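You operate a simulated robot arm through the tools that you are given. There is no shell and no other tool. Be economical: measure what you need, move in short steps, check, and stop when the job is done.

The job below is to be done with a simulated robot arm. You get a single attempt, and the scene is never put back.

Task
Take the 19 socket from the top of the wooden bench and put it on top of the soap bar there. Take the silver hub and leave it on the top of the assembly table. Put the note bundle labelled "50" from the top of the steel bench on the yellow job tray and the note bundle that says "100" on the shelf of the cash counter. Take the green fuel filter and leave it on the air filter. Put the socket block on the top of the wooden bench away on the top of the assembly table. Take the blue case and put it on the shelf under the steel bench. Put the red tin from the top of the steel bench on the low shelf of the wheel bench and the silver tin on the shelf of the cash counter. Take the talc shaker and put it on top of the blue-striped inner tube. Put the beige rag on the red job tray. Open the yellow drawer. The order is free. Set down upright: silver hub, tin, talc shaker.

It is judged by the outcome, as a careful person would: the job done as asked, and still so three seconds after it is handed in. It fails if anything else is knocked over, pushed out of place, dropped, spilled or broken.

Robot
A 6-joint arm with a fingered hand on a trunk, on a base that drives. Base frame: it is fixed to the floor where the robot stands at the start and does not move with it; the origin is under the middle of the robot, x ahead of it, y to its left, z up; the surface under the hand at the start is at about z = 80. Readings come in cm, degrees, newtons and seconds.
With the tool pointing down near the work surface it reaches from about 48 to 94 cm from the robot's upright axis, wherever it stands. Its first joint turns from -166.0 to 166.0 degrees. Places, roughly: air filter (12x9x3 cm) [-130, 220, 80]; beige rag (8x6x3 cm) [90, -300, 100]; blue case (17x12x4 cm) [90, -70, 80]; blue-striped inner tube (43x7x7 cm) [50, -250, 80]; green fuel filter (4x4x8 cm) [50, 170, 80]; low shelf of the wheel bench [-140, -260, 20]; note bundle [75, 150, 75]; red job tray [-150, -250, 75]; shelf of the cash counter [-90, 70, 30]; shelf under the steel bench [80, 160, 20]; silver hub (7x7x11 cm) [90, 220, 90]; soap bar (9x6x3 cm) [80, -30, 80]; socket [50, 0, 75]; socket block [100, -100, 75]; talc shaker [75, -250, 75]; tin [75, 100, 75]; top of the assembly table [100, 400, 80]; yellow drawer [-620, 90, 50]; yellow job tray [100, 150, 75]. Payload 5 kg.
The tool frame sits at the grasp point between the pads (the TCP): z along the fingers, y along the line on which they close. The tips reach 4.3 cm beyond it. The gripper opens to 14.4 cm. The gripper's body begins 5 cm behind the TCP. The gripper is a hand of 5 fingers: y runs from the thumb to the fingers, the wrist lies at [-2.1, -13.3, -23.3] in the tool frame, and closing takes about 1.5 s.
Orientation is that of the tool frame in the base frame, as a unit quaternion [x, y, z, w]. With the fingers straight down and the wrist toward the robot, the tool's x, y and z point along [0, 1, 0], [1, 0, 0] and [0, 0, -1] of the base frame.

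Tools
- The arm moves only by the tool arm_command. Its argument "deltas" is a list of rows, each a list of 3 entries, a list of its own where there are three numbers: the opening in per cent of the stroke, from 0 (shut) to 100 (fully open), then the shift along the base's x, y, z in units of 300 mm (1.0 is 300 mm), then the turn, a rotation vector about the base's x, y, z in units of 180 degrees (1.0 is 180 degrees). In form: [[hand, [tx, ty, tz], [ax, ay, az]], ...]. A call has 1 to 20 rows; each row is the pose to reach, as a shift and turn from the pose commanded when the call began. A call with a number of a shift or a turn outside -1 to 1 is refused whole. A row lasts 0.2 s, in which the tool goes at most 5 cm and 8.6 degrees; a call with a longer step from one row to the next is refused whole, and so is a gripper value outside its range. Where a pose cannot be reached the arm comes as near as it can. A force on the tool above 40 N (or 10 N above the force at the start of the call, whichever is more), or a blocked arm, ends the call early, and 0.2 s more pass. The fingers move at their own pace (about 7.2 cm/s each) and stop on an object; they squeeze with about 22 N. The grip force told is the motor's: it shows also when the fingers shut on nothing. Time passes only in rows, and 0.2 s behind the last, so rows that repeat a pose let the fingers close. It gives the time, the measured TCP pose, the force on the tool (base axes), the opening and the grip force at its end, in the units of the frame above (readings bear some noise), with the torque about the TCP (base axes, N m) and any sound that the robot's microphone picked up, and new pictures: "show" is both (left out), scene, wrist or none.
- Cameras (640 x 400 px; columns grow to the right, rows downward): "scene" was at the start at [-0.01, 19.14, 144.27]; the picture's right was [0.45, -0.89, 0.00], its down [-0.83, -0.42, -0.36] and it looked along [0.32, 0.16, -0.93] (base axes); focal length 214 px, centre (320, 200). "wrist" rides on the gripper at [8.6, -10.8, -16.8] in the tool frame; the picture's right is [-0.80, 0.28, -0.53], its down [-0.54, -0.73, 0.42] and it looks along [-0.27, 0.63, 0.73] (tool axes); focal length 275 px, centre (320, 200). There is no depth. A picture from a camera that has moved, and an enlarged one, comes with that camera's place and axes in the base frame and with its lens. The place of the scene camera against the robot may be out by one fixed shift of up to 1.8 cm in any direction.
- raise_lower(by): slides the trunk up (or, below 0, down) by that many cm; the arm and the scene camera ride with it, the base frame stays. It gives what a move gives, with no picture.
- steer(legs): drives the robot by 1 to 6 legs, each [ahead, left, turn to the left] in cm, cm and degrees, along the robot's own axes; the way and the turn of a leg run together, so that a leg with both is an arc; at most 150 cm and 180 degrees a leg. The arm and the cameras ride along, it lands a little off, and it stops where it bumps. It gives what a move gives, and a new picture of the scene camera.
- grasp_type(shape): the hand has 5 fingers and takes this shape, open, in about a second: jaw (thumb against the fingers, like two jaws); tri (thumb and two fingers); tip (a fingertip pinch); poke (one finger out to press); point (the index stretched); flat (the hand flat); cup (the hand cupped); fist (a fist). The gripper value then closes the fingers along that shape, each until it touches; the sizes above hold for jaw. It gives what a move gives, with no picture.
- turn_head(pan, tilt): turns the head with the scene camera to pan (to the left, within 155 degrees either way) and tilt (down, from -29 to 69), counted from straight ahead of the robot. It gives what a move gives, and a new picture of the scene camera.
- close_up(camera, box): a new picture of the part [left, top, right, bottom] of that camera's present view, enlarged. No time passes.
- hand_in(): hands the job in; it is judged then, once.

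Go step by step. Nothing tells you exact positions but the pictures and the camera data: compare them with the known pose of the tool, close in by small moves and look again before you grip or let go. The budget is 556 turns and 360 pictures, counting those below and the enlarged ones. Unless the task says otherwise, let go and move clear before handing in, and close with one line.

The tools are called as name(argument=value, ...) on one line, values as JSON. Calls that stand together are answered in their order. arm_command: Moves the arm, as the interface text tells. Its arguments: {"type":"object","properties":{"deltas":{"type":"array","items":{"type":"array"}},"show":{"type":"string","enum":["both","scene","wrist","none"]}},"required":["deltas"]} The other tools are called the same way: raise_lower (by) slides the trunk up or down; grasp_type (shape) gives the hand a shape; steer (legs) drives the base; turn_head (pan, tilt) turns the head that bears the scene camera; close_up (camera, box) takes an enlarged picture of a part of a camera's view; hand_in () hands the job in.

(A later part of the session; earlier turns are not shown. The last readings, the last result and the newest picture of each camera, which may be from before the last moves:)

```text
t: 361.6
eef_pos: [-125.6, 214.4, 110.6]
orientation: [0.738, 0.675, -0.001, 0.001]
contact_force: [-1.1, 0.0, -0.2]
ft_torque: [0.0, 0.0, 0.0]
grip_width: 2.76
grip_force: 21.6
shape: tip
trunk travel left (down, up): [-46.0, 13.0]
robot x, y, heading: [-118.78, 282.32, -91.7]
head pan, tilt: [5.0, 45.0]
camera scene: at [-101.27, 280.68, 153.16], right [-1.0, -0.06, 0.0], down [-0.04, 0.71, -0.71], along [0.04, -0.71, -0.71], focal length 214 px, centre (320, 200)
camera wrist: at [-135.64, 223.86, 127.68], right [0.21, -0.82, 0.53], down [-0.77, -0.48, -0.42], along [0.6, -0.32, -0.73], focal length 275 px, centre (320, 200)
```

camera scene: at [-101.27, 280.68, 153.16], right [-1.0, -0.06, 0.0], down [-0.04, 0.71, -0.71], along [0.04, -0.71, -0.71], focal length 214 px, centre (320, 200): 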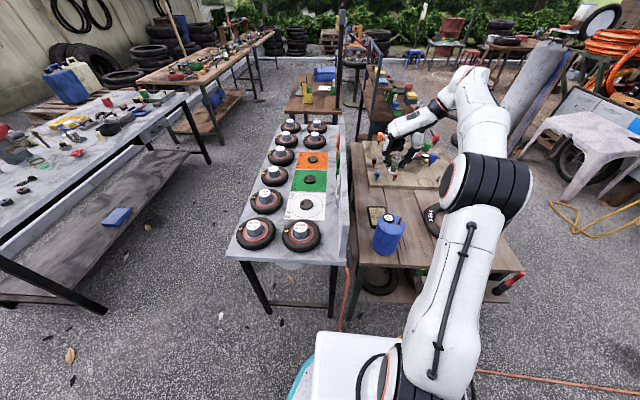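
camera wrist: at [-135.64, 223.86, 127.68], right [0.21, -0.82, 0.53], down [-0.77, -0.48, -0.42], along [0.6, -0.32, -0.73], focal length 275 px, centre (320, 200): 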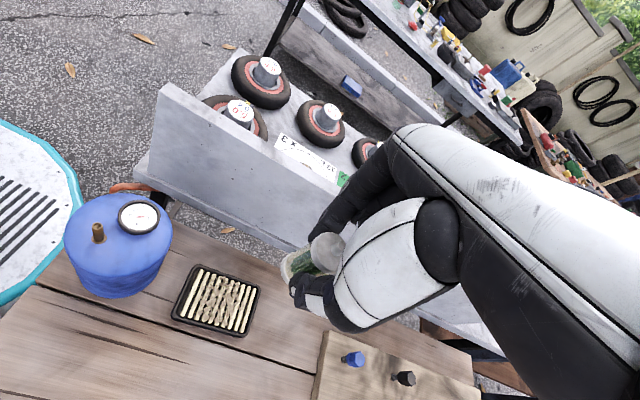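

The air filter's centre is (-125.6, 216), top z ≈ 82.4. I lower the green filter over it.

arm_command(deltas=[[0, [0, 0.05, -0.12], [0, 0, 0]], [0, [0, 0.05, -0.26], [0, 0, 0]], [0, [0, 0.05, -0.4], [0, 0, 0]], [0, [0, 0.05, -0.52], [0, 0, 0]], [0, [0, 0.05, -0.62], [0, 0, 0]], [0, [0, 0.05, -0.62], [0, 0, 0]]], show="wrist")

close_up(camera="wrist", box=[180, 200, 340, 300])

```text
t: 363.0
eef_pos: [-125.74, 216.15, 92.29]
orientation: [0.738, 0.674, 0.0, 0.001]
contact_force: [-0.8, -0.9, -0.7]
ft_torque: [0.06, 0.01, -0.03]
grip_width: 2.73
grip_force: 21.7
shape: tip
trunk travel left (down, up): [-46.0, 13.0]
robot x, y, heading: [-118.28, 282.17, -91.7]
head pan, tilt: [5.0, 45.0]
camera wrist: at [-135.7, 225.59, 109.11], right [0.21, -0.82, 0.53], down [-0.77, -0.47, -0.42], along [0.6, -0.32, -0.73], focal length 275 px, centre (320, 200)
```

wrist: 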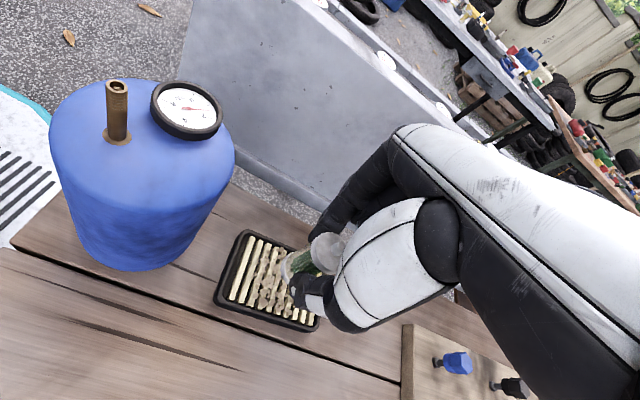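

```text
4.00 times, centred on (260, 250) of wrist
camera zoom: at [-135.7, 225.59, 109.11], right [0.21, -0.82, 0.53], down [-0.77, -0.47, -0.42], along [0.6, -0.32, -0.73], focal length 1101 px, centre (560, 0)
```

zoom: 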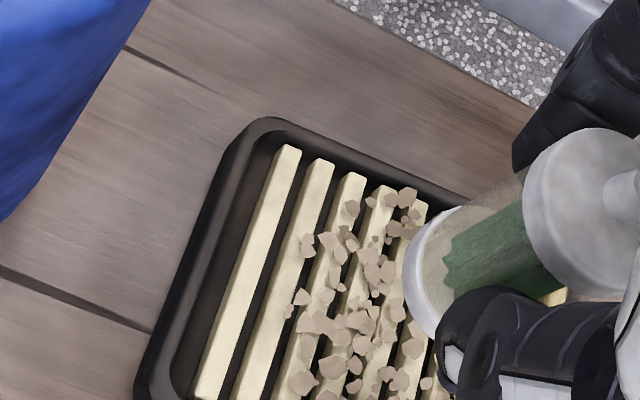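

arm_command(deltas=[[0, [0, 0, -0.02], [0, 0, 0]], [0, [0, 0, -0.05], [0, 0, 0]], [0, [0, 0, -0.075], [0, 0, 0]], [0, [0, 0, -0.075], [0, 0, 0]]], show="none")

arm_command(deltas=[[0, [0, 0, -0.01], [0, 0, 0]], [0, [0, 0, -0.02], [0, 0, 0]], [0, [0, 0, -0.02], [0, 0, 0]]], show="none")

arm_command(deltas=[[0, [0, 0, -0.01], [0, 0, 0]], [0, [0, 0, -0.02], [0, 0, 0]], [0, [0, 0, -0.02], [0, 0, 0]]], show="none")

```text
t: 364.0
eef_pos: [-125.75, 215.85, 90.03]
orientation: [0.738, 0.674, -0.001, 0.0]
contact_force: [0.2, 0.4, -1.0]
ft_torque: [0.01, -0.01, -0.01]
grip_width: 2.71
grip_force: 21.4
shape: tip
trunk travel left (down, up): [-46.0, 13.0]
robot x, y, heading: [-118.33, 282.48, -91.8]
head pan, tilt: [5.0, 45.0]
```

```text
t: 364.8
eef_pos: [-125.88, 215.82, 89.49]
orientation: [0.739, 0.674, -0.001, 0.001]
contact_force: [0.1, 0.5, -0.3]
ft_torque: [-0.03, 0.01, -0.03]
grip_width: 2.76
grip_force: 21.9
shape: tip
trunk travel left (down, up): [-46.0, 13.0]
robot x, y, heading: [-118.66, 282.14, -91.8]
head pan, tilt: [5.0, 45.0]
```

```text
t: 365.6
eef_pos: [-125.81, 215.68, 88.66]
orientation: [0.739, 0.674, 0.0, 0.0]
contact_force: [0.1, 0.4, -0.8]
ft_torque: [0.01, -0.01, 0.02]
grip_width: 2.73
grip_force: 21.6
shape: tip
trunk travel left (down, up): [-46.0, 13.0]
robot x, y, heading: [-118.38, 282.46, -91.8]
head pan, tilt: [5.0, 45.0]
```

arm_command(deltas=[[0, [0, 0, -0.01], [0, 0, 0]], [0, [0, 0, -0.02], [0, 0, 0]], [0, [0, 0, -0.02], [0, 0, 0]]], show="none")

arm_command(deltas=[[0, [0, 0, -0.01], [0, 0, 0]], [0, [0, 0, -0.02], [0, 0, 0]], [0, [0, 0, -0.02], [0, 0, 0]]], show="none")

close_up(camera="wrist", box=[180, 180, 360, 320])

```text
t: 366.4
eef_pos: [-125.85, 215.8, 88.17]
orientation: [0.738, 0.675, 0.001, 0.0]
contact_force: [-0.7, -0.1, -0.6]
ft_torque: [0.03, 0.02, 0.01]
grip_width: 2.7
grip_force: 22.0
shape: tip
trunk travel left (down, up): [-46.0, 13.0]
robot x, y, heading: [-118.52, 282.31, -91.5]
head pan, tilt: [5.0, 45.0]
```

```text
t: 367.2
eef_pos: [-125.81, 215.85, 87.5]
orientation: [0.738, 0.675, -0.001, 0.001]
contact_force: [-0.1, 0.0, -0.8]
ft_torque: [-0.02, 0.01, 0.02]
grip_width: 2.75
grip_force: 22.1
shape: tip
trunk travel left (down, up): [-46.0, 13.0]
robot x, y, heading: [-118.48, 282.24, -91.8]
head pan, tilt: [5.0, 45.0]
```

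```text
2.86 times, centred on (270, 250) of wrist
camera zoom: at [-135.73, 225.27, 104.4], right [0.21, -0.82, 0.53], down [-0.77, -0.47, -0.42], along [0.6, -0.32, -0.73], focal length 786 px, centre (463, 57)
```

zoom: 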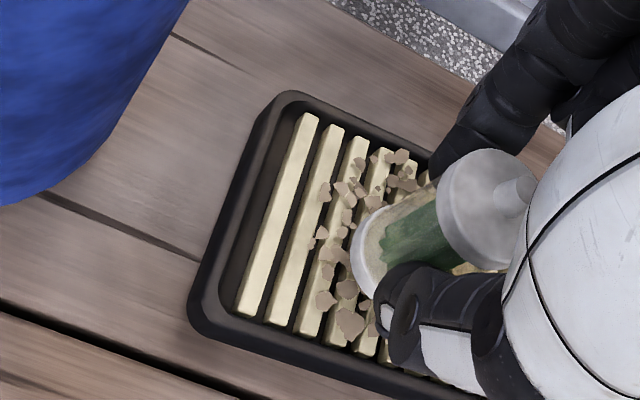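

arm_command(deltas=[[0, [0, 0.02, -0.01], [0, 0, 0]], [0, [0, 0.02, -0.02], [0, 0, 0]], [0, [0, 0.02, -0.02], [0, 0, 0]]], show="none")

arm_command(deltas=[[0, [0, 0, -0.01], [0, 0, 0]], [0, [0, 0, -0.02], [0, 0, 0]], [0, [0, 0, -0.02], [0, 0, 0]]], show="none")

arm_command(deltas=[[0, [0, 0, -0.01], [0, 0, 0]], [0, [0, 0, -0.02], [0, 0, 0]], [0, [0, 0, -0.02], [0, 0, 0]]], show="none")

```text
t: 368.0
eef_pos: [-125.85, 216.42, 86.86]
orientation: [0.739, 0.674, 0.0, -0.001]
contact_force: [0.2, 0.2, -0.6]
ft_torque: [0.0, -0.01, 0.03]
grip_width: 2.76
grip_force: 21.6
shape: tip
trunk travel left (down, up): [-46.0, 13.0]
robot x, y, heading: [-118.2, 282.45, -91.5]
head pan, tilt: [5.0, 45.0]
```

```text
t: 368.8
eef_pos: [-125.81, 216.4, 86.52]
orientation: [0.74, 0.673, -0.002, 0.001]
contact_force: [0.2, -1.6, 22.5]
ft_torque: [-0.05, -0.04, -0.01]
grip_width: 2.87
grip_force: 22.2
shape: tip
trunk travel left (down, up): [-46.0, 13.0]
robot x, y, heading: [-118.59, 282.17, -91.8]
head pan, tilt: [5.0, 45.0]
```

```text
t: 369.4
eef_pos: [-125.77, 216.37, 86.5]
orientation: [0.74, 0.673, -0.002, 0.004]
contact_force: [0.0, 4.2, 18.9]
ft_torque: [0.12, -0.01, 0.01]
grip_width: 2.97
grip_force: 22.0
shape: tip
trunk travel left (down, up): [-46.0, 13.0]
robot x, y, heading: [-118.46, 282.26, -91.7]
head pan, tilt: [5.0, 45.0]
stopped in row 2: the force on the tool passed its limit at 43 N (the readings are from after the stop); the commanded pose is now the measured one
```

Contact at ~86.7. I ease up slightly and release slowly.

arm_command(deltas=[[0, [0, 0, 0.008], [0, 0, 0]], [23, [0, 0, 0.008], [0, 0, 0]], [26, [0, 0, 0.008], [0, 0, 0]], [30, [0, 0, 0.008], [0, 0, 0]], [38, [0, 0, 0.008], [0, 0, 0]], [50, [0, 0, 0.008], [0, 0, 0]], [55, [0, 0, 0.008], [0, 0, 0]]], show="wrist")

```text
t: 370.9
eef_pos: [-125.91, 216.18, 86.33]
orientation: [0.739, 0.674, -0.002, 0.002]
contact_force: [-0.4, -0.2, -0.4]
ft_torque: [-0.03, 0.01, 0.01]
grip_width: 7.86
grip_force: 0.1
shape: tip
trunk travel left (down, up): [-46.0, 13.0]
robot x, y, heading: [-118.64, 282.36, -91.9]
head pan, tilt: [5.0, 45.0]
camera wrist: at [-135.73, 225.91, 103.29], right [0.21, -0.82, 0.54], down [-0.77, -0.48, -0.42], along [0.6, -0.33, -0.73], focal length 275 px, centre (320, 200)
```

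wrist: 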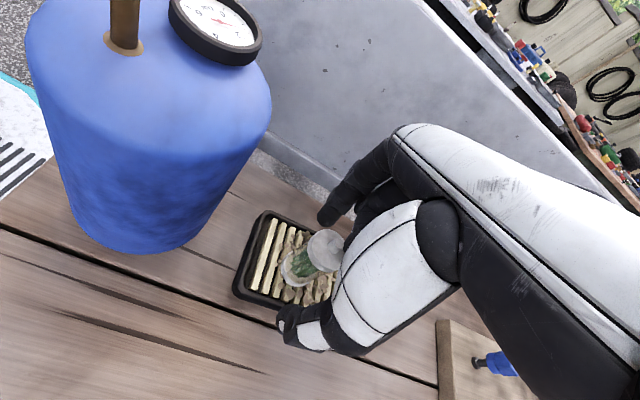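

It stands upright on the air filter. I lift straight up and verify.

arm_command(deltas=[[55, [0, 0, 0.08], [0, 0, 0]], [55, [0, 0, 0.2], [0, 0, 0]], [55, [0, 0, 0.35], [0, 0, 0]], [55, [0, 0, 0.5], [0, 0, 0]], [55, [0, 0, 0.65], [0, 0, 0]], [55, [0, 0, 0.8], [0, 0, 0]], [55, [0, 0, 0.95], [0, 0, 0]]], show="wrist")

```text
t: 372.6
eef_pos: [-125.72, 216.22, 115.06]
orientation: [0.739, 0.674, -0.002, 0.003]
contact_force: [0.1, 0.1, -0.5]
ft_torque: [0.04, -0.04, -0.01]
grip_width: 7.87
grip_force: 0.1
shape: tip
trunk travel left (down, up): [-46.0, 13.0]
robot x, y, heading: [-118.51, 282.17, -91.8]
head pan, tilt: [5.0, 45.0]
camera wrist: at [-135.66, 225.86, 131.78], right [0.21, -0.82, 0.54], down [-0.77, -0.47, -0.42], along [0.6, -0.33, -0.73], focal length 275 px, centre (320, 200)
```

wrist: 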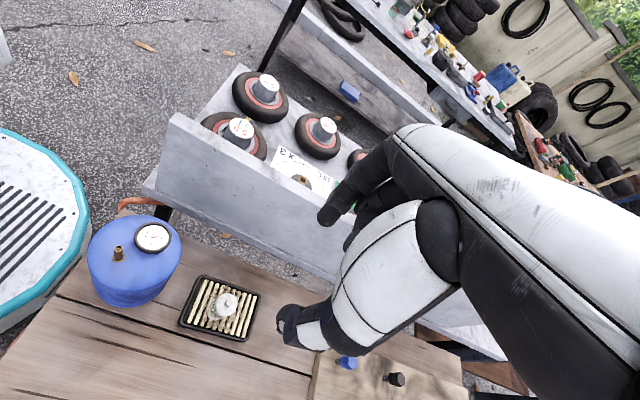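

The fuel filter stands on the air filter. Before leaving I look toward the yellow drawer far to the west.

arm_command(deltas=[[55, [0, 0.08, 0], [0, 0, -0.04]], [55, [0.02, 0.18, 0], [0, 0, -0.08]], [55, [0.05, 0.3, 0], [0, 0, -0.12]], [55, [0.08, 0.43, 0], [0, 0, -0.16]], [55, [0.12, 0.57, 0.03], [0, 0, -0.2]], [55, [0.16, 0.7, 0.06], [0, 0, -0.24]], [55, [0.2, 0.82, 0.06], [0, 0, -0.28]], [55, [0.22, 0.92, 0.06], [0, 0, -0.32]], [55, [0.22, 0.92, 0.06], [0, 0, -0.36]], [55, [0.22, 0.92, 0.06], [0, 0, -0.4]], [55, [0.22, 0.92, 0.06], [0, 0, -0.44]], [55, [0.22, 0.92, 0.06], [0, 0, -0.48]]], show="none")

turn_head(pan=-67, tilt=15)

close_up(camera="scene", box=[240, 100, 400, 200])

```text
t: 375.1
eef_pos: [-120.17, 242.52, 111.64]
orientation: [0.997, -0.008, 0.008, -0.074]
contact_force: [0.0, 0.3, 0.7]
ft_torque: [-0.01, 0.01, -0.02]
grip_width: 7.87
grip_force: 0.1
shape: tip
trunk travel left (down, up): [-46.0, 13.0]
robot x, y, heading: [-118.76, 282.28, -91.7]
head pan, tilt: [5.0, 45.0]
stopped in row 12: the arm was blocked; the commanded pose is now the measured one
```

```text
t: 376.6
eef_pos: [-120.13, 242.73, 112.05]
orientation: [0.997, -0.01, 0.008, -0.073]
contact_force: [0.4, 0.3, 0.0]
ft_torque: [-0.02, 0.0, 0.03]
grip_width: 7.85
grip_force: 0.1
shape: tip
trunk travel left (down, up): [-46.0, 13.0]
robot x, y, heading: [-118.63, 282.23, -91.9]
head pan, tilt: [-67.0, 15.0]
camera scene: at [-110.42, 285.44, 157.86], right [-0.36, 0.93, 0.0], down [0.24, 0.09, -0.97], along [-0.9, -0.35, -0.26], focal length 214 px, centre (320, 200)
```

scene: 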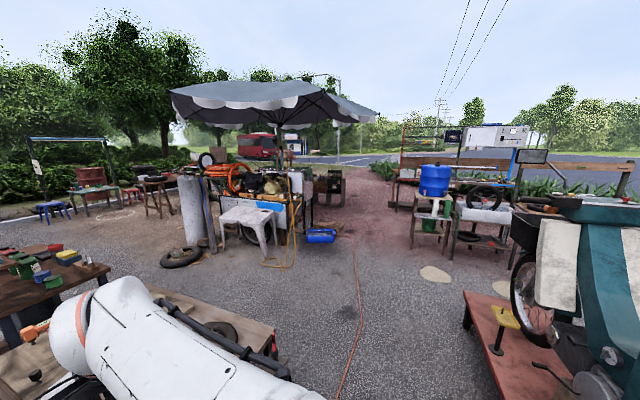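

```text
4.00 times, centred on (320, 150) of scene
camera zoom: at [-110.42, 285.44, 157.86], right [-0.36, 0.93, 0.0], down [0.24, 0.09, -0.97], along [-0.9, -0.35, -0.26], focal length 858 px, centre (320, 400)
```

zoom: 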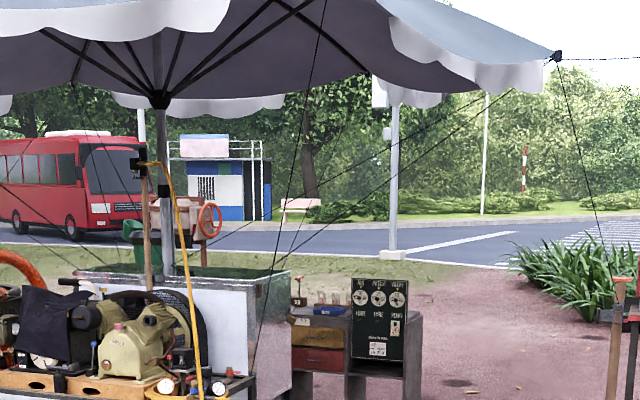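

The yellow drawer is in a cabinet near (-620, 90). The arm had folded too near; I re-extend and level it first.

arm_command(deltas=[[55, [0, -0.1, 0.05], [-0.01, 0, 0]], [55, [0, -0.22, 0.1], [-0.025, 0, 0]], [55, [0, -0.34, 0.1], [-0.04, 0, 0]], [55, [0, -0.45, 0.1], [-0.0465, 0, 0]], [55, [0, -0.45, 0.1], [-0.0465, 0, 0]]], show="none")

```text
t: 377.8
eef_pos: [-120.15, 229.31, 114.58]
orientation: [1.0, -0.008, 0.008, 0.001]
contact_force: [-0.3, 0.5, -0.8]
ft_torque: [0.03, 0.0, 0.01]
grip_width: 7.87
grip_force: 0.1
shape: tip
trunk travel left (down, up): [-46.0, 13.0]
robot x, y, heading: [-118.78, 282.37, -91.7]
head pan, tilt: [-67.0, 15.0]
```

steer(legs=[[-26, 0, 0], [0, 0, -88.3], [110, 0, 0], [100, 8, 0]])

turn_head(pan=25, tilt=25)

```text
t: 393.5
eef_pos: [-380.89, 280.87, 114.53]
orientation: [0.743, -0.669, 0.005, 0.005]
contact_force: [-0.1, 0.3, 0.1]
ft_torque: [0.01, -0.01, -0.03]
grip_width: 7.91
grip_force: 0.1
shape: tip
trunk travel left (down, up): [-46.0, 13.0]
robot x, y, heading: [-328.13, 285.62, -174.9]
head pan, tilt: [-67.0, 15.0]
camera scene: at [-324.2, 279.88, 157.84], right [0.88, 0.47, 0.0], down [0.12, -0.23, -0.97], along [-0.46, 0.85, -0.26], focal length 214 px, centre (320, 200)
```

scene: 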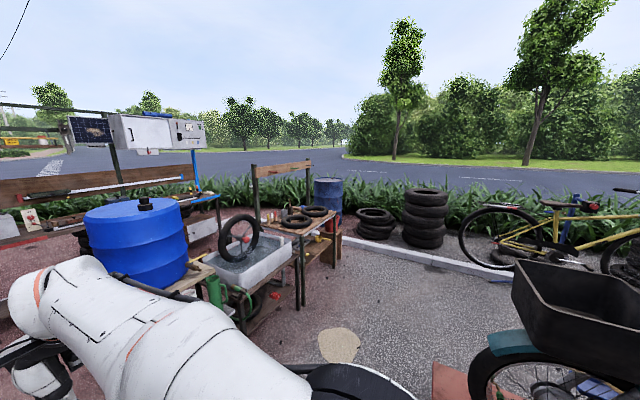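

```text
t: 395.2
eef_pos: [-381.01, 281.01, 114.65]
orientation: [0.743, -0.669, 0.006, 0.005]
contact_force: [-0.8, 0.6, 0.3]
ft_torque: [0.03, 0.02, 0.02]
grip_width: 7.88
grip_force: 0.2
shape: tip
trunk travel left (down, up): [-46.0, 13.0]
robot x, y, heading: [-328.23, 285.3, -175.0]
head pan, tilt: [25.0, 25.0]
camera scene: at [-327.74, 267.02, 156.21], right [-0.5, 0.86, 0.0], down [0.37, 0.21, -0.91], along [-0.78, -0.46, -0.42], focal length 214 px, centre (320, 200)
```

scene: 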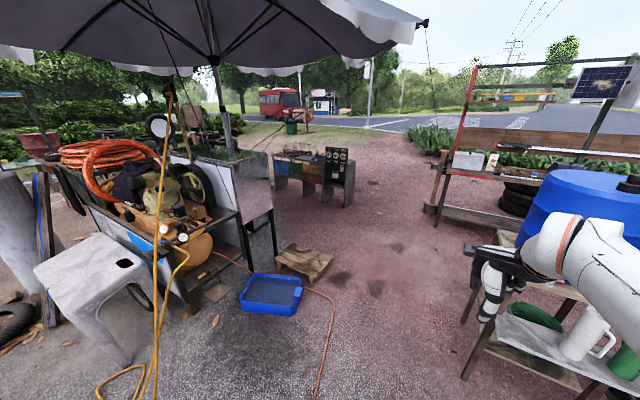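

Cabinet front faces +x near x ≈ -610, with the drawers at y ≈ 90. I thread between the hose and the sink table to (-500, 251).

steer(legs=[[0, 0, -5], [72, 22, 0], [100, 12, 0]])

```text
t: 404.5
eef_pos: [-551.54, 245.65, 114.59]
orientation: [0.723, -0.691, 0.006, 0.005]
contact_force: [0.3, -0.4, -0.4]
ft_torque: [-0.02, 0.01, 0.01]
grip_width: 7.87
grip_force: 0.0
shape: tip
trunk travel left (down, up): [-46.0, 13.0]
robot x, y, heading: [-498.71, 247.27, -178.1]
head pan, tilt: [25.0, 25.0]
camera scene: at [-499.28, 228.72, 156.21], right [-0.45, 0.89, 0.0], down [0.38, 0.19, -0.91], along [-0.81, -0.41, -0.42], focal length 214 px, centre (320, 200)
```

scene: 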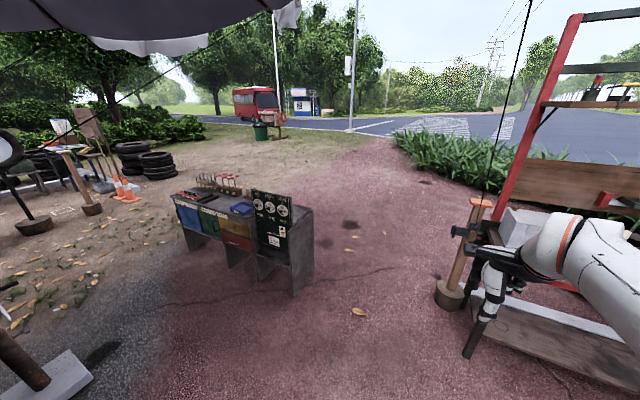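

close_up(camera="scene", box=[160, 170, 330, 300])

```text
3.08 times, centred on (245, 235) of scene
camera zoom: at [-499.28, 228.72, 156.21], right [-0.45, 0.89, 0.0], down [0.38, 0.19, -0.91], along [-0.81, -0.41, -0.42], focal length 660 px, centre (551, 92)
```

zoom: 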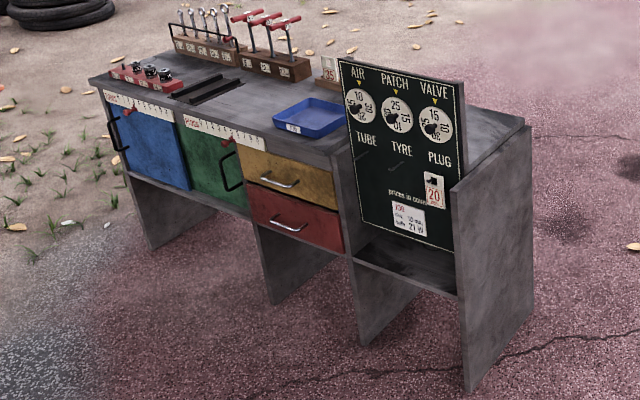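

The yellow drawer front faces +x at x ≈ -608; its horizontal bar handle is near y ≈ 88, z ≈ 53.5. I drive in front of it.

steer(legs=[[0, 0, -2], [20, 78, 0], [11, 78, 0]])

turn_head(pan=0, tilt=50)

```text
t: 407.8
eef_pos: [-565.02, 198.3, 114.74]
orientation: [0.755, -0.655, 0.006, 0.007]
contact_force: [0.6, 0.7, -0.3]
ft_torque: [-0.08, 0.02, 0.01]
grip_width: 7.9
grip_force: 0.0
shape: tip
trunk travel left (down, up): [-46.0, 13.0]
robot x, y, heading: [-512.38, 205.0, -172.9]
head pan, tilt: [25.0, 25.0]
stopped in leg 2: the robot was blocked; the commanded pose is now the measured one
camera scene: at [-511.26, 186.4, 156.22], right [-0.53, 0.84, 0.0], down [0.36, 0.23, -0.91], along [-0.77, -0.49, -0.42], focal length 214 px, centre (320, 200)
```

scene: 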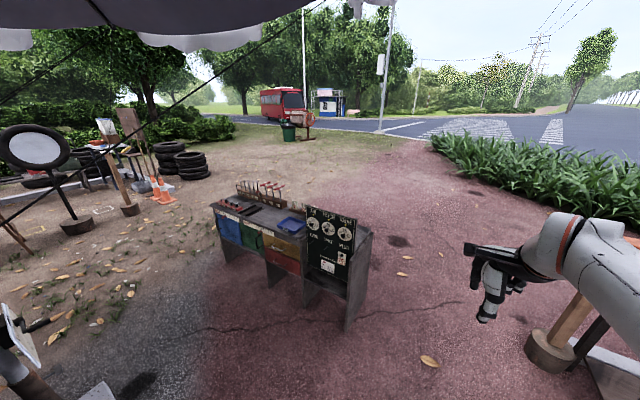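

```text
t: 408.7
eef_pos: [-565.03, 198.22, 114.52]
orientation: [0.755, -0.656, 0.006, 0.006]
contact_force: [0.3, 0.0, 1.0]
ft_torque: [-0.03, -0.04, -0.01]
grip_width: 7.91
grip_force: 0.0
shape: tip
trunk travel left (down, up): [-46.0, 13.0]
robot x, y, heading: [-512.45, 205.08, -172.7]
head pan, tilt: [0.0, 50.0]
camera scene: at [-511.19, 190.26, 152.47], right [-0.13, 0.99, 0.0], down [0.76, 0.1, -0.64], along [-0.64, -0.08, -0.77], focal length 214 px, centre (320, 200)
```

scene: 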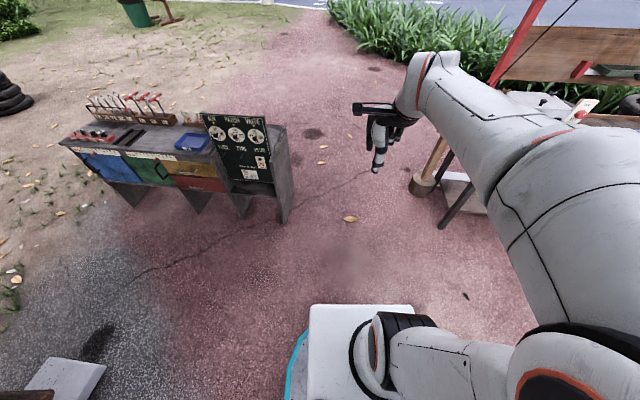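

I was blocked, probably by the pallet on the floor. I look left.

turn_head(pan=80, tilt=55)

```text
t: 410.2
eef_pos: [-565.08, 198.26, 114.67]
orientation: [0.756, -0.655, 0.005, 0.006]
contact_force: [-0.2, -0.2, 0.1]
ft_torque: [0.0, 0.01, -0.02]
grip_width: 7.89
grip_force: 0.1
shape: tip
trunk travel left (down, up): [-46.0, 13.0]
robot x, y, heading: [-512.85, 204.63, -172.8]
head pan, tilt: [80.0, 55.0]
camera scene: at [-503.89, 184.04, 151.81], right [-1.0, 0.05, 0.0], down [0.04, 0.82, -0.57], along [-0.03, -0.57, -0.82], focal length 214 px, centre (320, 200)
```

scene: 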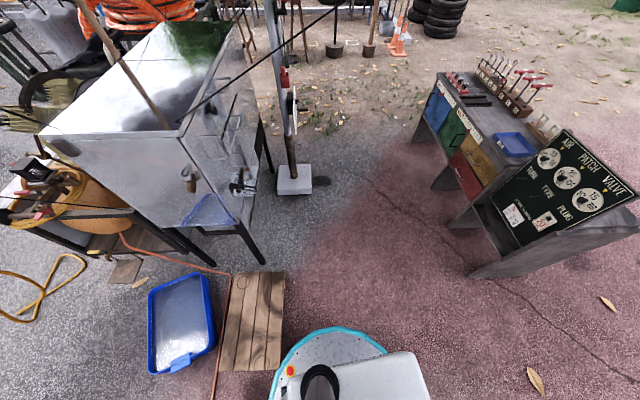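

The base had only touched the pallet corner. I move further ahead (-x) first, straighten, then go left in front of the drawers.

steer(legs=[[33, 0, 0], [0, 0, -7.2], [0, 108, 0]])

turn_head(pan=0, tilt=60)

```text
t: 418.1
eef_pos: [-598.15, 94.63, 114.6]
orientation: [0.708, -0.706, 0.004, 0.006]
contact_force: [0.1, 0.2, 0.5]
ft_torque: [-0.01, -0.02, -0.03]
grip_width: 7.89
grip_force: 0.0
shape: tip
trunk travel left (down, up): [-46.0, 13.0]
robot x, y, heading: [-544.95, 93.81, 179.4]
head pan, tilt: [80.0, 55.0]
camera scene: at [-539.65, 72.45, 151.81], right [-0.98, 0.18, 0.0], down [0.15, 0.81, -0.57], along [-0.1, -0.56, -0.82], focal length 214 px, centre (320, 200)
```

scene: 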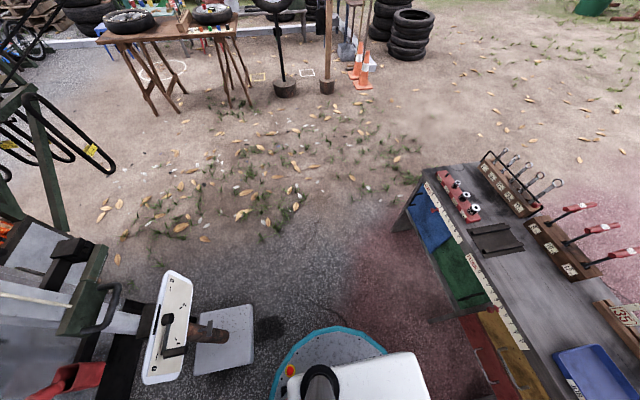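

```text
t: 419.6
eef_pos: [-598.14, 94.75, 114.61]
orientation: [0.708, -0.706, 0.005, 0.006]
contact_force: [-0.8, 0.5, -0.1]
ft_torque: [0.01, 0.02, -0.02]
grip_width: 7.94
grip_force: 0.1
shape: tip
trunk travel left (down, up): [-46.0, 13.0]
robot x, y, heading: [-545.11, 94.3, 179.5]
head pan, tilt: [0.0, 60.0]
camera scene: at [-545.0, 79.59, 151.21], right [0.01, 1.0, 0.0], down [0.87, -0.01, -0.5], along [-0.5, 0.0, -0.87], focal length 214 px, centre (320, 200)
```

scene: 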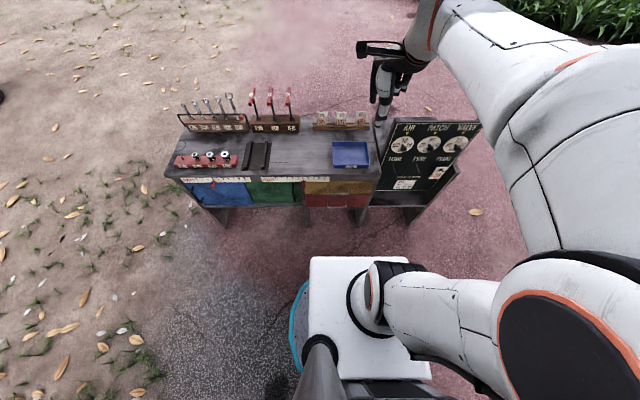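

I back off 15 cm and lower the trunk, then pitch the hand 45° forward to hook the bar handle.

steer(legs=[[-16, -4, 0.5]])

raise_lower(by=-40)

arm_command(deltas=[[55, [0, 0, -0.03], [0, 0.04, 0]], [55, [0, 0, -0.06], [0, 0.08, 0]], [55, [0, 0, -0.1], [0, 0.12, 0]], [55, [0, 0, -0.15], [0, 0.16, 0]], [55, [0, 0, -0.2], [0, 0.2, 0]], [55, [0, 0, -0.25], [0, 0.24, 0]], [55, [0, 0, -0.3], [0, 0.25, 0]], [55, [0, 0, -0.3], [0, 0.25, 0]]], show="both")

```text
t: 421.0
eef_pos: [-582.23, 98.07, 114.78]
orientation: [0.713, -0.701, 0.005, 0.006]
contact_force: [-0.3, 0.6, 0.4]
ft_torque: [0.02, -0.01, 0.0]
grip_width: 7.91
grip_force: 0.1
shape: tip
trunk travel left (down, up): [-46.0, 13.0]
robot x, y, heading: [-529.2, 98.13, -179.6]
head pan, tilt: [0.0, 60.0]
camera scene: at [-528.91, 83.67, 151.21], right [-0.01, 1.0, 0.0], down [0.87, 0.0, -0.5], along [-0.5, 0.0, -0.87], focal length 214 px, centre (320, 200)
```

scene: 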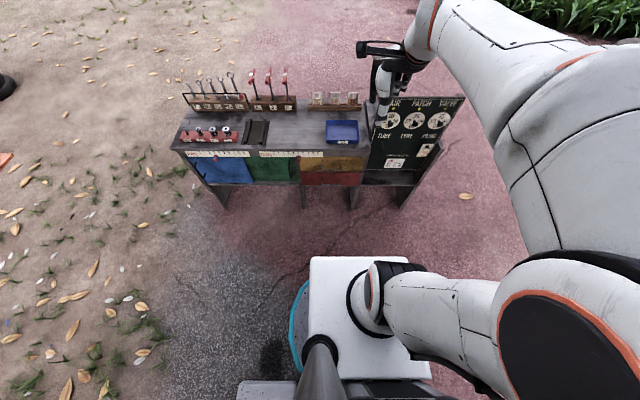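

```text
t: 424.9
eef_pos: [-582.36, 98.05, 74.67]
orientation: [0.713, -0.701, 0.005, 0.007]
contact_force: [0.8, 0.3, 0.1]
ft_torque: [0.0, -0.01, -0.01]
grip_width: 7.88
grip_force: 0.1
shape: tip
trunk travel left (down, up): [-6.0, 53.0]
robot x, y, heading: [-529.43, 98.35, -179.6]
head pan, tilt: [0.0, 60.0]
```

```text
t: 426.7
eef_pos: [-588.22, 100.34, 69.9]
orientation: [0.663, -0.645, -0.266, 0.274]
contact_force: [-0.3, 0.1, 0.5]
ft_torque: [-0.04, -0.01, 0.0]
grip_width: 7.87
grip_force: 0.0
shape: tip
out of reach, approached as far as the arm can: row 4, 5, 6, 7, 8
trunk travel left (down, up): [-6.0, 53.0]
robot x, y, heading: [-529.42, 97.87, -179.9]
head pan, tilt: [0.0, 60.0]
camera scene: at [-528.94, 83.67, 111.28], right [-0.01, 1.0, 0.0], down [0.87, 0.0, -0.5], along [-0.5, 0.0, -0.87], focal length 214 px, centre (320, 200)
camera wrist: at [-568.31, 92.25, 74.24], right [0.15, 0.8, 0.58], down [0.2, 0.55, -0.81], along [-0.97, 0.24, -0.08], focal length 275 px, centre (320, 200)
```

scene: 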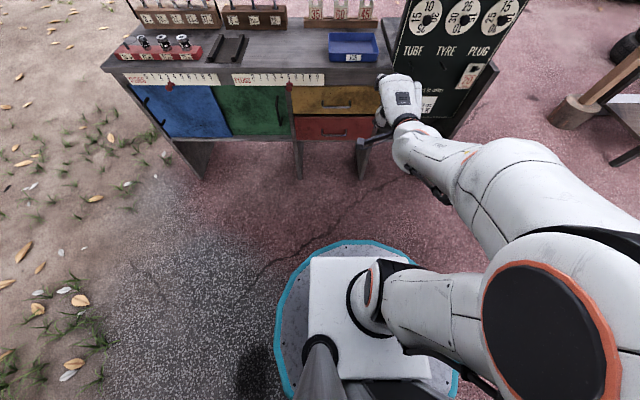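
wrist: 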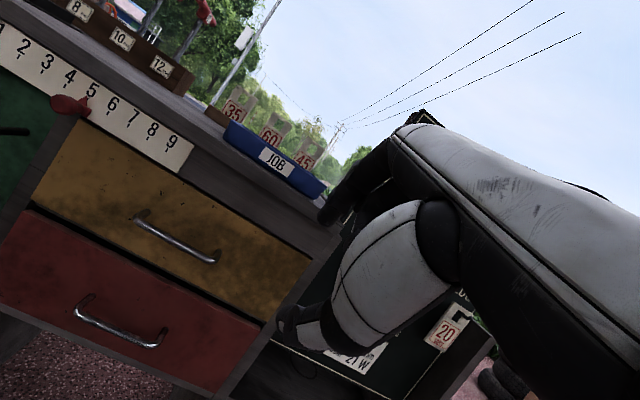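

The handle bar is centred about (-604.5, 89, 56.3). I move to a pre-approach point with 60° pitch and a narrower opening.

arm_command(deltas=[[40, [-0.05, -0.09, -0.06], [0, 0.03, 0]], [30, [-0.11, -0.19, -0.13], [0, 0.06, 0]], [30, [-0.17, -0.29, -0.2], [0, 0.083, 0]], [30, [-0.217, -0.378, -0.265], [0, 0.083, 0]], [30, [-0.217, -0.378, -0.265], [0, 0.083, 0]]], show="wrist")

close_up(camera="scene", box=[270, 60, 430, 160])

```text
t: 427.9
eef_pos: [-588.67, 100.34, 74.2]
orientation: [0.648, -0.604, -0.304, 0.349]
contact_force: [0.1, -0.1, 0.9]
ft_torque: [0.03, 0.0, -0.04]
grip_width: 4.4
grip_force: 0.1
shape: tip
out of reach, approached as far as the arm can: row 1, 2, 3, 4, 5
trunk travel left (down, up): [-6.0, 53.0]
robot x, y, heading: [-529.35, 98.33, -179.6]
head pan, tilt: [0.0, 60.0]
camera wrist: at [-567.94, 93.41, 75.32], right [0.21, 0.83, 0.52], down [0.02, 0.52, -0.85], along [-0.98, 0.19, 0.09], focal length 275 px, centre (320, 200)
```

wrist: 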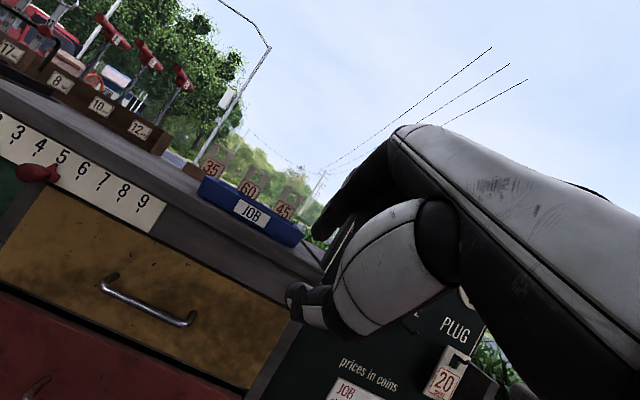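

```text
4.00 times, centred on (350, 110) of scene
camera zoom: at [-528.95, 83.67, 111.21], right [-0.01, 1.0, 0.0], down [0.87, 0.0, -0.5], along [-0.5, 0.0, -0.87], focal length 858 px, centre (200, 560)
```

zoom: 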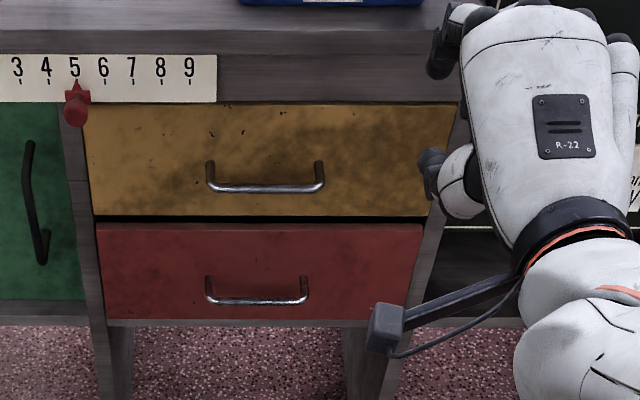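

The hand is too close to the robot axis to move this way. I shift the base right and back (between the umbrella stand and the pallet), then extend.

steer(legs=[[0, -14, -0.4], [-20, 0, 0]])

arm_command(deltas=[[30, [-0.1, -0.1, -0.04], [0, 0.0, 0]], [30, [-0.22, -0.2, -0.1], [0, 0, 0]], [30, [-0.34, -0.3, -0.16], [0, 0, 0]], [30, [-0.46, -0.4, -0.22], [0, 0, 0]], [30, [-0.58, -0.5, -0.28], [0, 0, 0]], [30, [-0.7, -0.6, -0.34], [0, 0, 0]], [30, [-0.8, -0.7, -0.4], [0, 0, 0]], [30, [-0.8, -0.7, -0.4], [0, 0, 0]]], show="wrist")

```text
t: 430.4
eef_pos: [-568.43, 114.93, 74.25]
orientation: [0.647, -0.606, -0.304, 0.348]
contact_force: [-0.2, 0.4, 0.3]
ft_torque: [-0.01, -0.01, 0.0]
grip_width: 4.39
grip_force: 0.1
shape: tip
trunk travel left (down, up): [-6.0, 53.0]
robot x, y, heading: [-509.08, 112.37, 179.8]
head pan, tilt: [0.0, 60.0]
camera scene: at [-508.9, 97.86, 111.21], right [0.0, 1.0, 0.0], down [0.87, 0.0, -0.5], along [-0.5, 0.0, -0.87], focal length 214 px, centre (320, 200)
```

scene: 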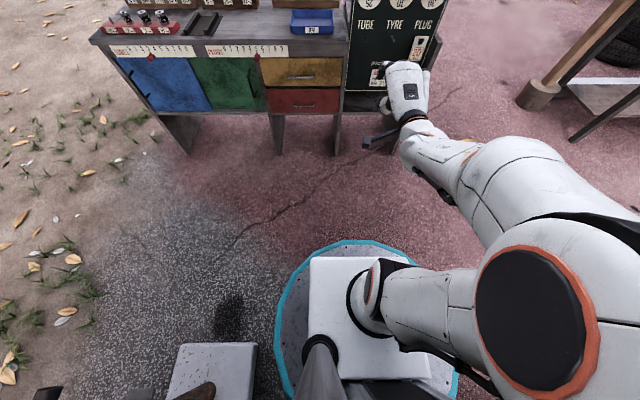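

```text
refused: row 2 steps farther than a row can; nothing moved
```

arm_command(deltas=[[30, [-0.08, -0.1, -0.03], [0, 0, 0]], [30, [-0.17, -0.2, -0.07], [0, 0, 0]], [30, [-0.27, -0.3, -0.11], [0, 0, 0]], [30, [-0.37, -0.4, -0.16], [0, 0, 0]], [30, [-0.47, -0.5, -0.21], [0, 0, 0]], [30, [-0.57, -0.6, -0.26], [0, 0, 0]], [30, [-0.67, -0.7, -0.31], [0, 0, 0]], [30, [-0.77, -0.79, -0.36], [0, 0, 0]], [30, [-0.86, -0.864, -0.4], [0, 0, 0]], [30, [-0.86, -0.864, -0.4], [0, 0, 0]]], show="wrist")

close_up(camera="scene", box=[240, 30, 368, 130])

```text
t: 432.6
eef_pos: [-601.31, 95.43, 68.91]
orientation: [0.685, -0.598, -0.211, 0.359]
contact_force: [0.2, 0.7, -0.9]
ft_torque: [-0.03, 0.05, 0.0]
grip_width: 4.4
grip_force: 0.1
shape: tip
out of reach, approached as far as the arm can: row 1, 2, 3, 4, 5, 6, 7, 8, 9, 10
trunk travel left (down, up): [-6.0, 53.0]
robot x, y, heading: [-509.17, 112.16, 180.2]
head pan, tilt: [0.0, 60.0]
camera wrist: at [-580.23, 91.3, 73.03], right [0.04, 0.89, 0.45], down [0.07, 0.44, -0.89], along [-1.0, 0.07, -0.05], focal length 275 px, centre (320, 200)
```

wrist: 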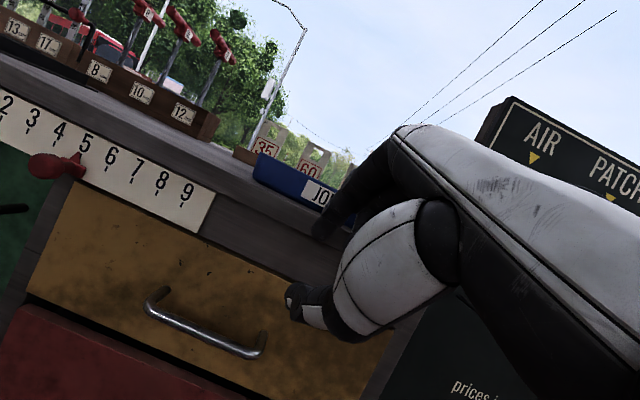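

```text
4.00 times, centred on (304, 80) of scene
camera zoom: at [-508.92, 97.85, 111.2], right [0.0, 1.0, 0.0], down [0.87, 0.0, -0.5], along [-0.5, 0.0, -0.87], focal length 858 px, centre (384, 680)
```

zoom: 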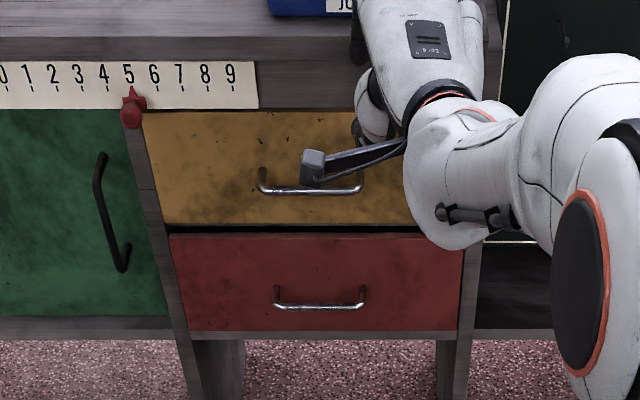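

That pitch is not reachable there. I settle for a 40° pitch and move to its pre-approach point.

arm_command(deltas=[[30, [0.1, -0.03, 0.05], [0.015, -0.013, -0.018]], [30, [0.22, -0.08, 0.1], [0.03, -0.027, -0.036]], [30, [0.3, -0.12, 0.1], [0.0493, -0.0437, -0.0596]], [30, [0.25, -0.18, 0.03], [0.0493, -0.0437, -0.0596]], [30, [0.157, -0.213, -0.05], [0.0493, -0.0437, -0.0596]], [30, [0.157, -0.213, -0.107], [0.0493, -0.0437, -0.0596]], [30, [0.157, -0.213, -0.107], [0.0493, -0.0437, -0.0596]]], show="wrist")

```text
t: 434.2
eef_pos: [-598.92, 99.9, 66.36]
orientation: [0.712, -0.617, -0.205, 0.266]
contact_force: [0.6, 0.9, -0.2]
ft_torque: [0.05, -0.02, -0.02]
grip_width: 4.34
grip_force: 0.1
shape: tip
out of reach, approached as far as the arm can: row 1, 2, 3, 4, 5, 6, 7
trunk travel left (down, up): [-6.0, 53.0]
robot x, y, heading: [-509.44, 112.41, 179.9]
head pan, tilt: [0.0, 60.0]
camera wrist: at [-578.7, 94.4, 73.01], right [-0.01, 0.83, 0.56], down [0.21, 0.55, -0.81], along [-0.98, 0.11, -0.18], focal length 275 px, centre (320, 200)
```

wrist: 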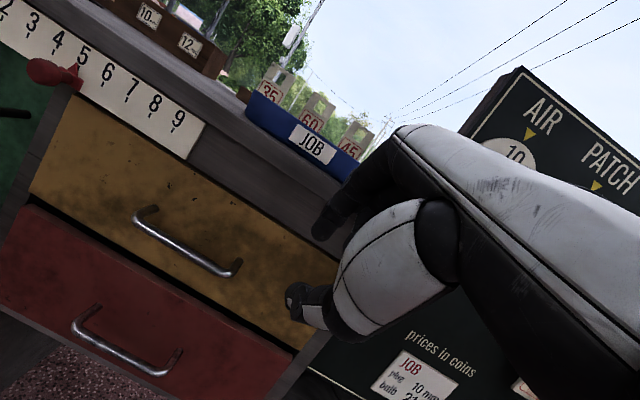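

raise_lower(by=22)

arm_command(deltas=[[30, [0.1, -0.06, 0], [0.02, -0.01, -0.02]], [30, [0.2, -0.12, 0], [0.03, -0.02, -0.03]], [30, [0.3, -0.18, 0], [0.03, -0.02, -0.03]], [30, [0.4, -0.24, 0], [0.03, -0.02, -0.03]], [30, [0.4, -0.3, 0], [0.03, -0.02, -0.03]], [30, [0.4, -0.3, 0], [0.03, -0.02, -0.03]]], show="scene")

```text
t: 436.5
eef_pos: [-598.78, 99.87, 88.45]
orientation: [0.711, -0.618, -0.206, 0.265]
contact_force: [-0.2, 0.4, 0.1]
ft_torque: [0.01, 0.02, 0.03]
grip_width: 4.39
grip_force: 0.0
shape: tip
trunk travel left (down, up): [-28.0, 31.0]
robot x, y, heading: [-509.33, 112.65, 179.9]
head pan, tilt: [0.0, 60.0]
```

```text
t: 437.9
eef_pos: [-588.78, 100.47, 90.22]
orientation: [0.732, -0.617, -0.19, 0.219]
contact_force: [0.6, 0.4, -0.6]
ft_torque: [-0.05, 0.02, 0.02]
grip_width: 4.36
grip_force: 0.1
shape: tip
out of reach, approached as far as the arm can: row 1, 2, 3, 4, 5, 6
trunk travel left (down, up): [-28.0, 31.0]
robot x, y, heading: [-508.91, 112.52, 180.0]
head pan, tilt: [0.0, 60.0]
camera scene: at [-508.89, 97.95, 133.22], right [0.0, 1.0, 0.0], down [0.87, 0.0, -0.5], along [-0.5, 0.0, -0.87], focal length 214 px, centre (320, 200)
```

scene: 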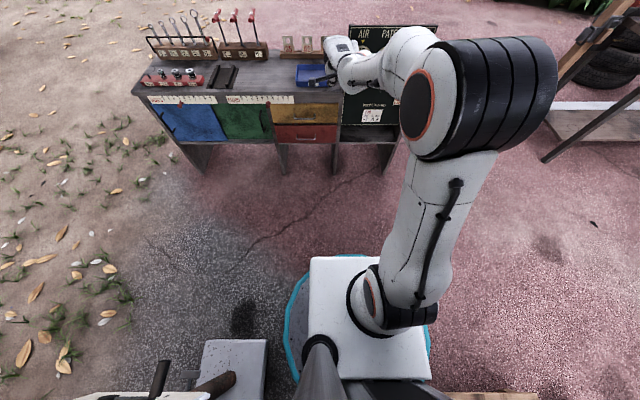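

The pitched pose keeps hitting joint limits. New idea: keep the hand vertical and hook the bar from above with the stretched index finger ("point"). I first level the hand again.

arm_command(deltas=[[30, [0.05, 0, 0.1], [0.0025, -0.036, -0.01]], [30, [0.12, 0, 0.18], [0.005, -0.072, -0.02]], [30, [0.2, 0, 0.25], [0.0075, -0.108, -0.03]], [30, [0.28, 0, 0.3], [0.01, -0.144, -0.04]], [30, [0.35, 0, 0.3], [0.0133, -0.187, -0.0526]], [30, [0.35, 0, 0.3], [0.0133, -0.187, -0.0526]], [30, [0.35, 0, 0.3], [0.0133, -0.187, -0.0526]]], show="none")

grasp_type(shape="point")

steer(legs=[[14, 0, 0]])

close_up(camera="wrist", box=[0, 0, 640, 400])

```text
t: 439.5
eef_pos: [-575.35, 90.18, 95.27]
orientation: [-0.679, 0.732, 0.058, 0.02]
contact_force: [-0.3, -0.5, 0.5]
ft_torque: [-0.01, -0.02, 0.01]
grip_width: 4.35
grip_force: 0.1
shape: tip
out of reach, approached as far as the arm can: row 1, 2, 3, 5, 6, 7
trunk travel left (down, up): [-28.0, 31.0]
robot x, y, heading: [-509.03, 112.39, 179.8]
head pan, tilt: [0.0, 60.0]
```

```text
t: 440.4
eef_pos: [-575.47, 90.44, 95.23]
orientation: [-0.679, 0.732, 0.058, 0.02]
contact_force: [0.5, 0.0, -0.6]
ft_torque: [-0.03, 0.02, -0.02]
grip_width: 13.63
grip_force: 0.2
shape: point
trunk travel left (down, up): [-28.0, 31.0]
robot x, y, heading: [-509.62, 112.64, 180.0]
head pan, tilt: [0.0, 60.0]
```

```text
t: 441.8
eef_pos: [-589.77, 90.4, 95.21]
orientation: [-0.679, 0.732, 0.059, 0.019]
contact_force: [0.4, -0.5, 0.3]
ft_torque: [-0.01, 0.02, 0.02]
grip_width: 13.63
grip_force: 0.1
shape: point
trunk travel left (down, up): [-28.0, 31.0]
robot x, y, heading: [-523.53, 112.32, 179.7]
head pan, tilt: [0.0, 60.0]
camera scene: at [-523.28, 97.87, 133.2], right [0.0, 1.0, 0.0], down [0.87, 0.0, -0.5], along [-0.5, 0.0, -0.87], focal length 214 px, centre (320, 200)
```

scene: 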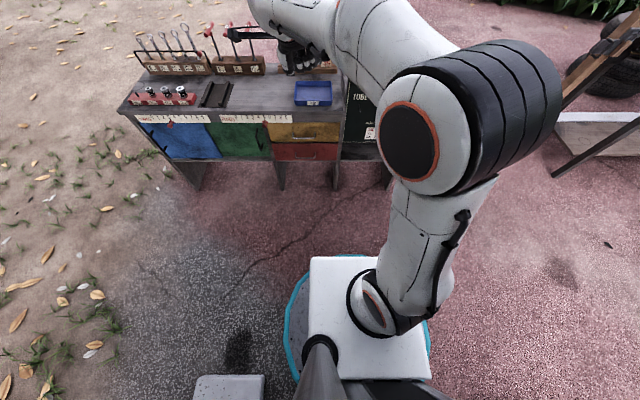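

```text
1.00 times, centred on (320, 200) of wrist (not enlarged: the box is as wide or as high as the picture)
camera zoom: at [-578.67, 79.1, 110.46], right [-0.2, 0.75, 0.63], down [0.74, 0.53, -0.4], along [-0.64, 0.39, -0.66], focal length 275 px, centre (320, 200)
```

zoom: 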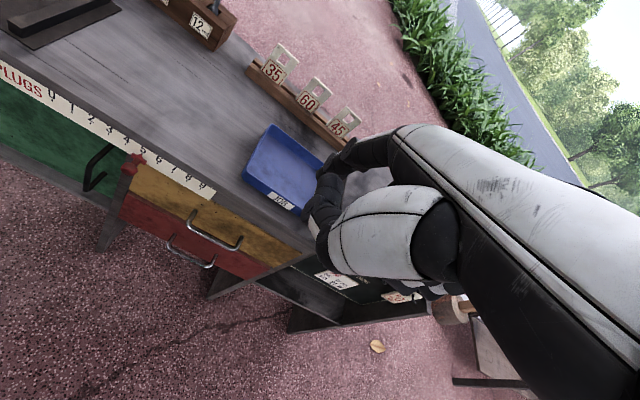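

close_up(camera="wrist", box=[250, 100, 450, 320])

close_up(camera="scene", box=[220, 0, 380, 100])

```text
1.82 times, centred on (350, 210) of wrist
camera zoom: at [-578.67, 79.1, 110.46], right [-0.2, 0.75, 0.63], down [0.74, 0.53, -0.4], along [-0.64, 0.39, -0.66], focal length 500 px, centre (266, 182)
```

zoom: 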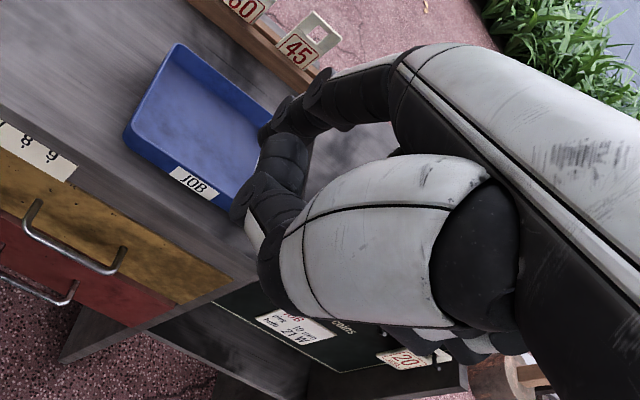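

```text
4.00 times, centred on (300, 50) of scene
camera zoom: at [-523.28, 97.87, 133.2], right [0.0, 1.0, 0.0], down [0.87, 0.0, -0.5], along [-0.5, 0.0, -0.87], focal length 858 px, centre (400, 800)
```

zoom: 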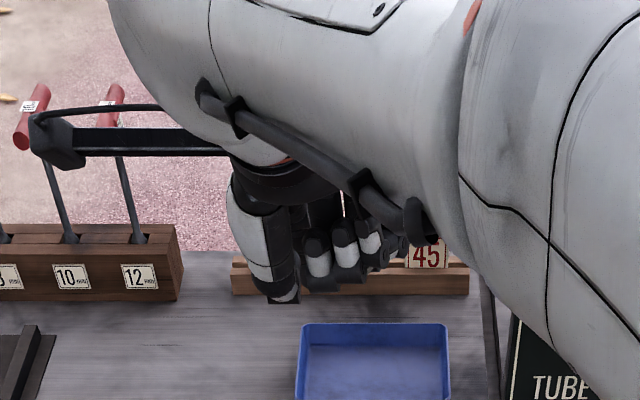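

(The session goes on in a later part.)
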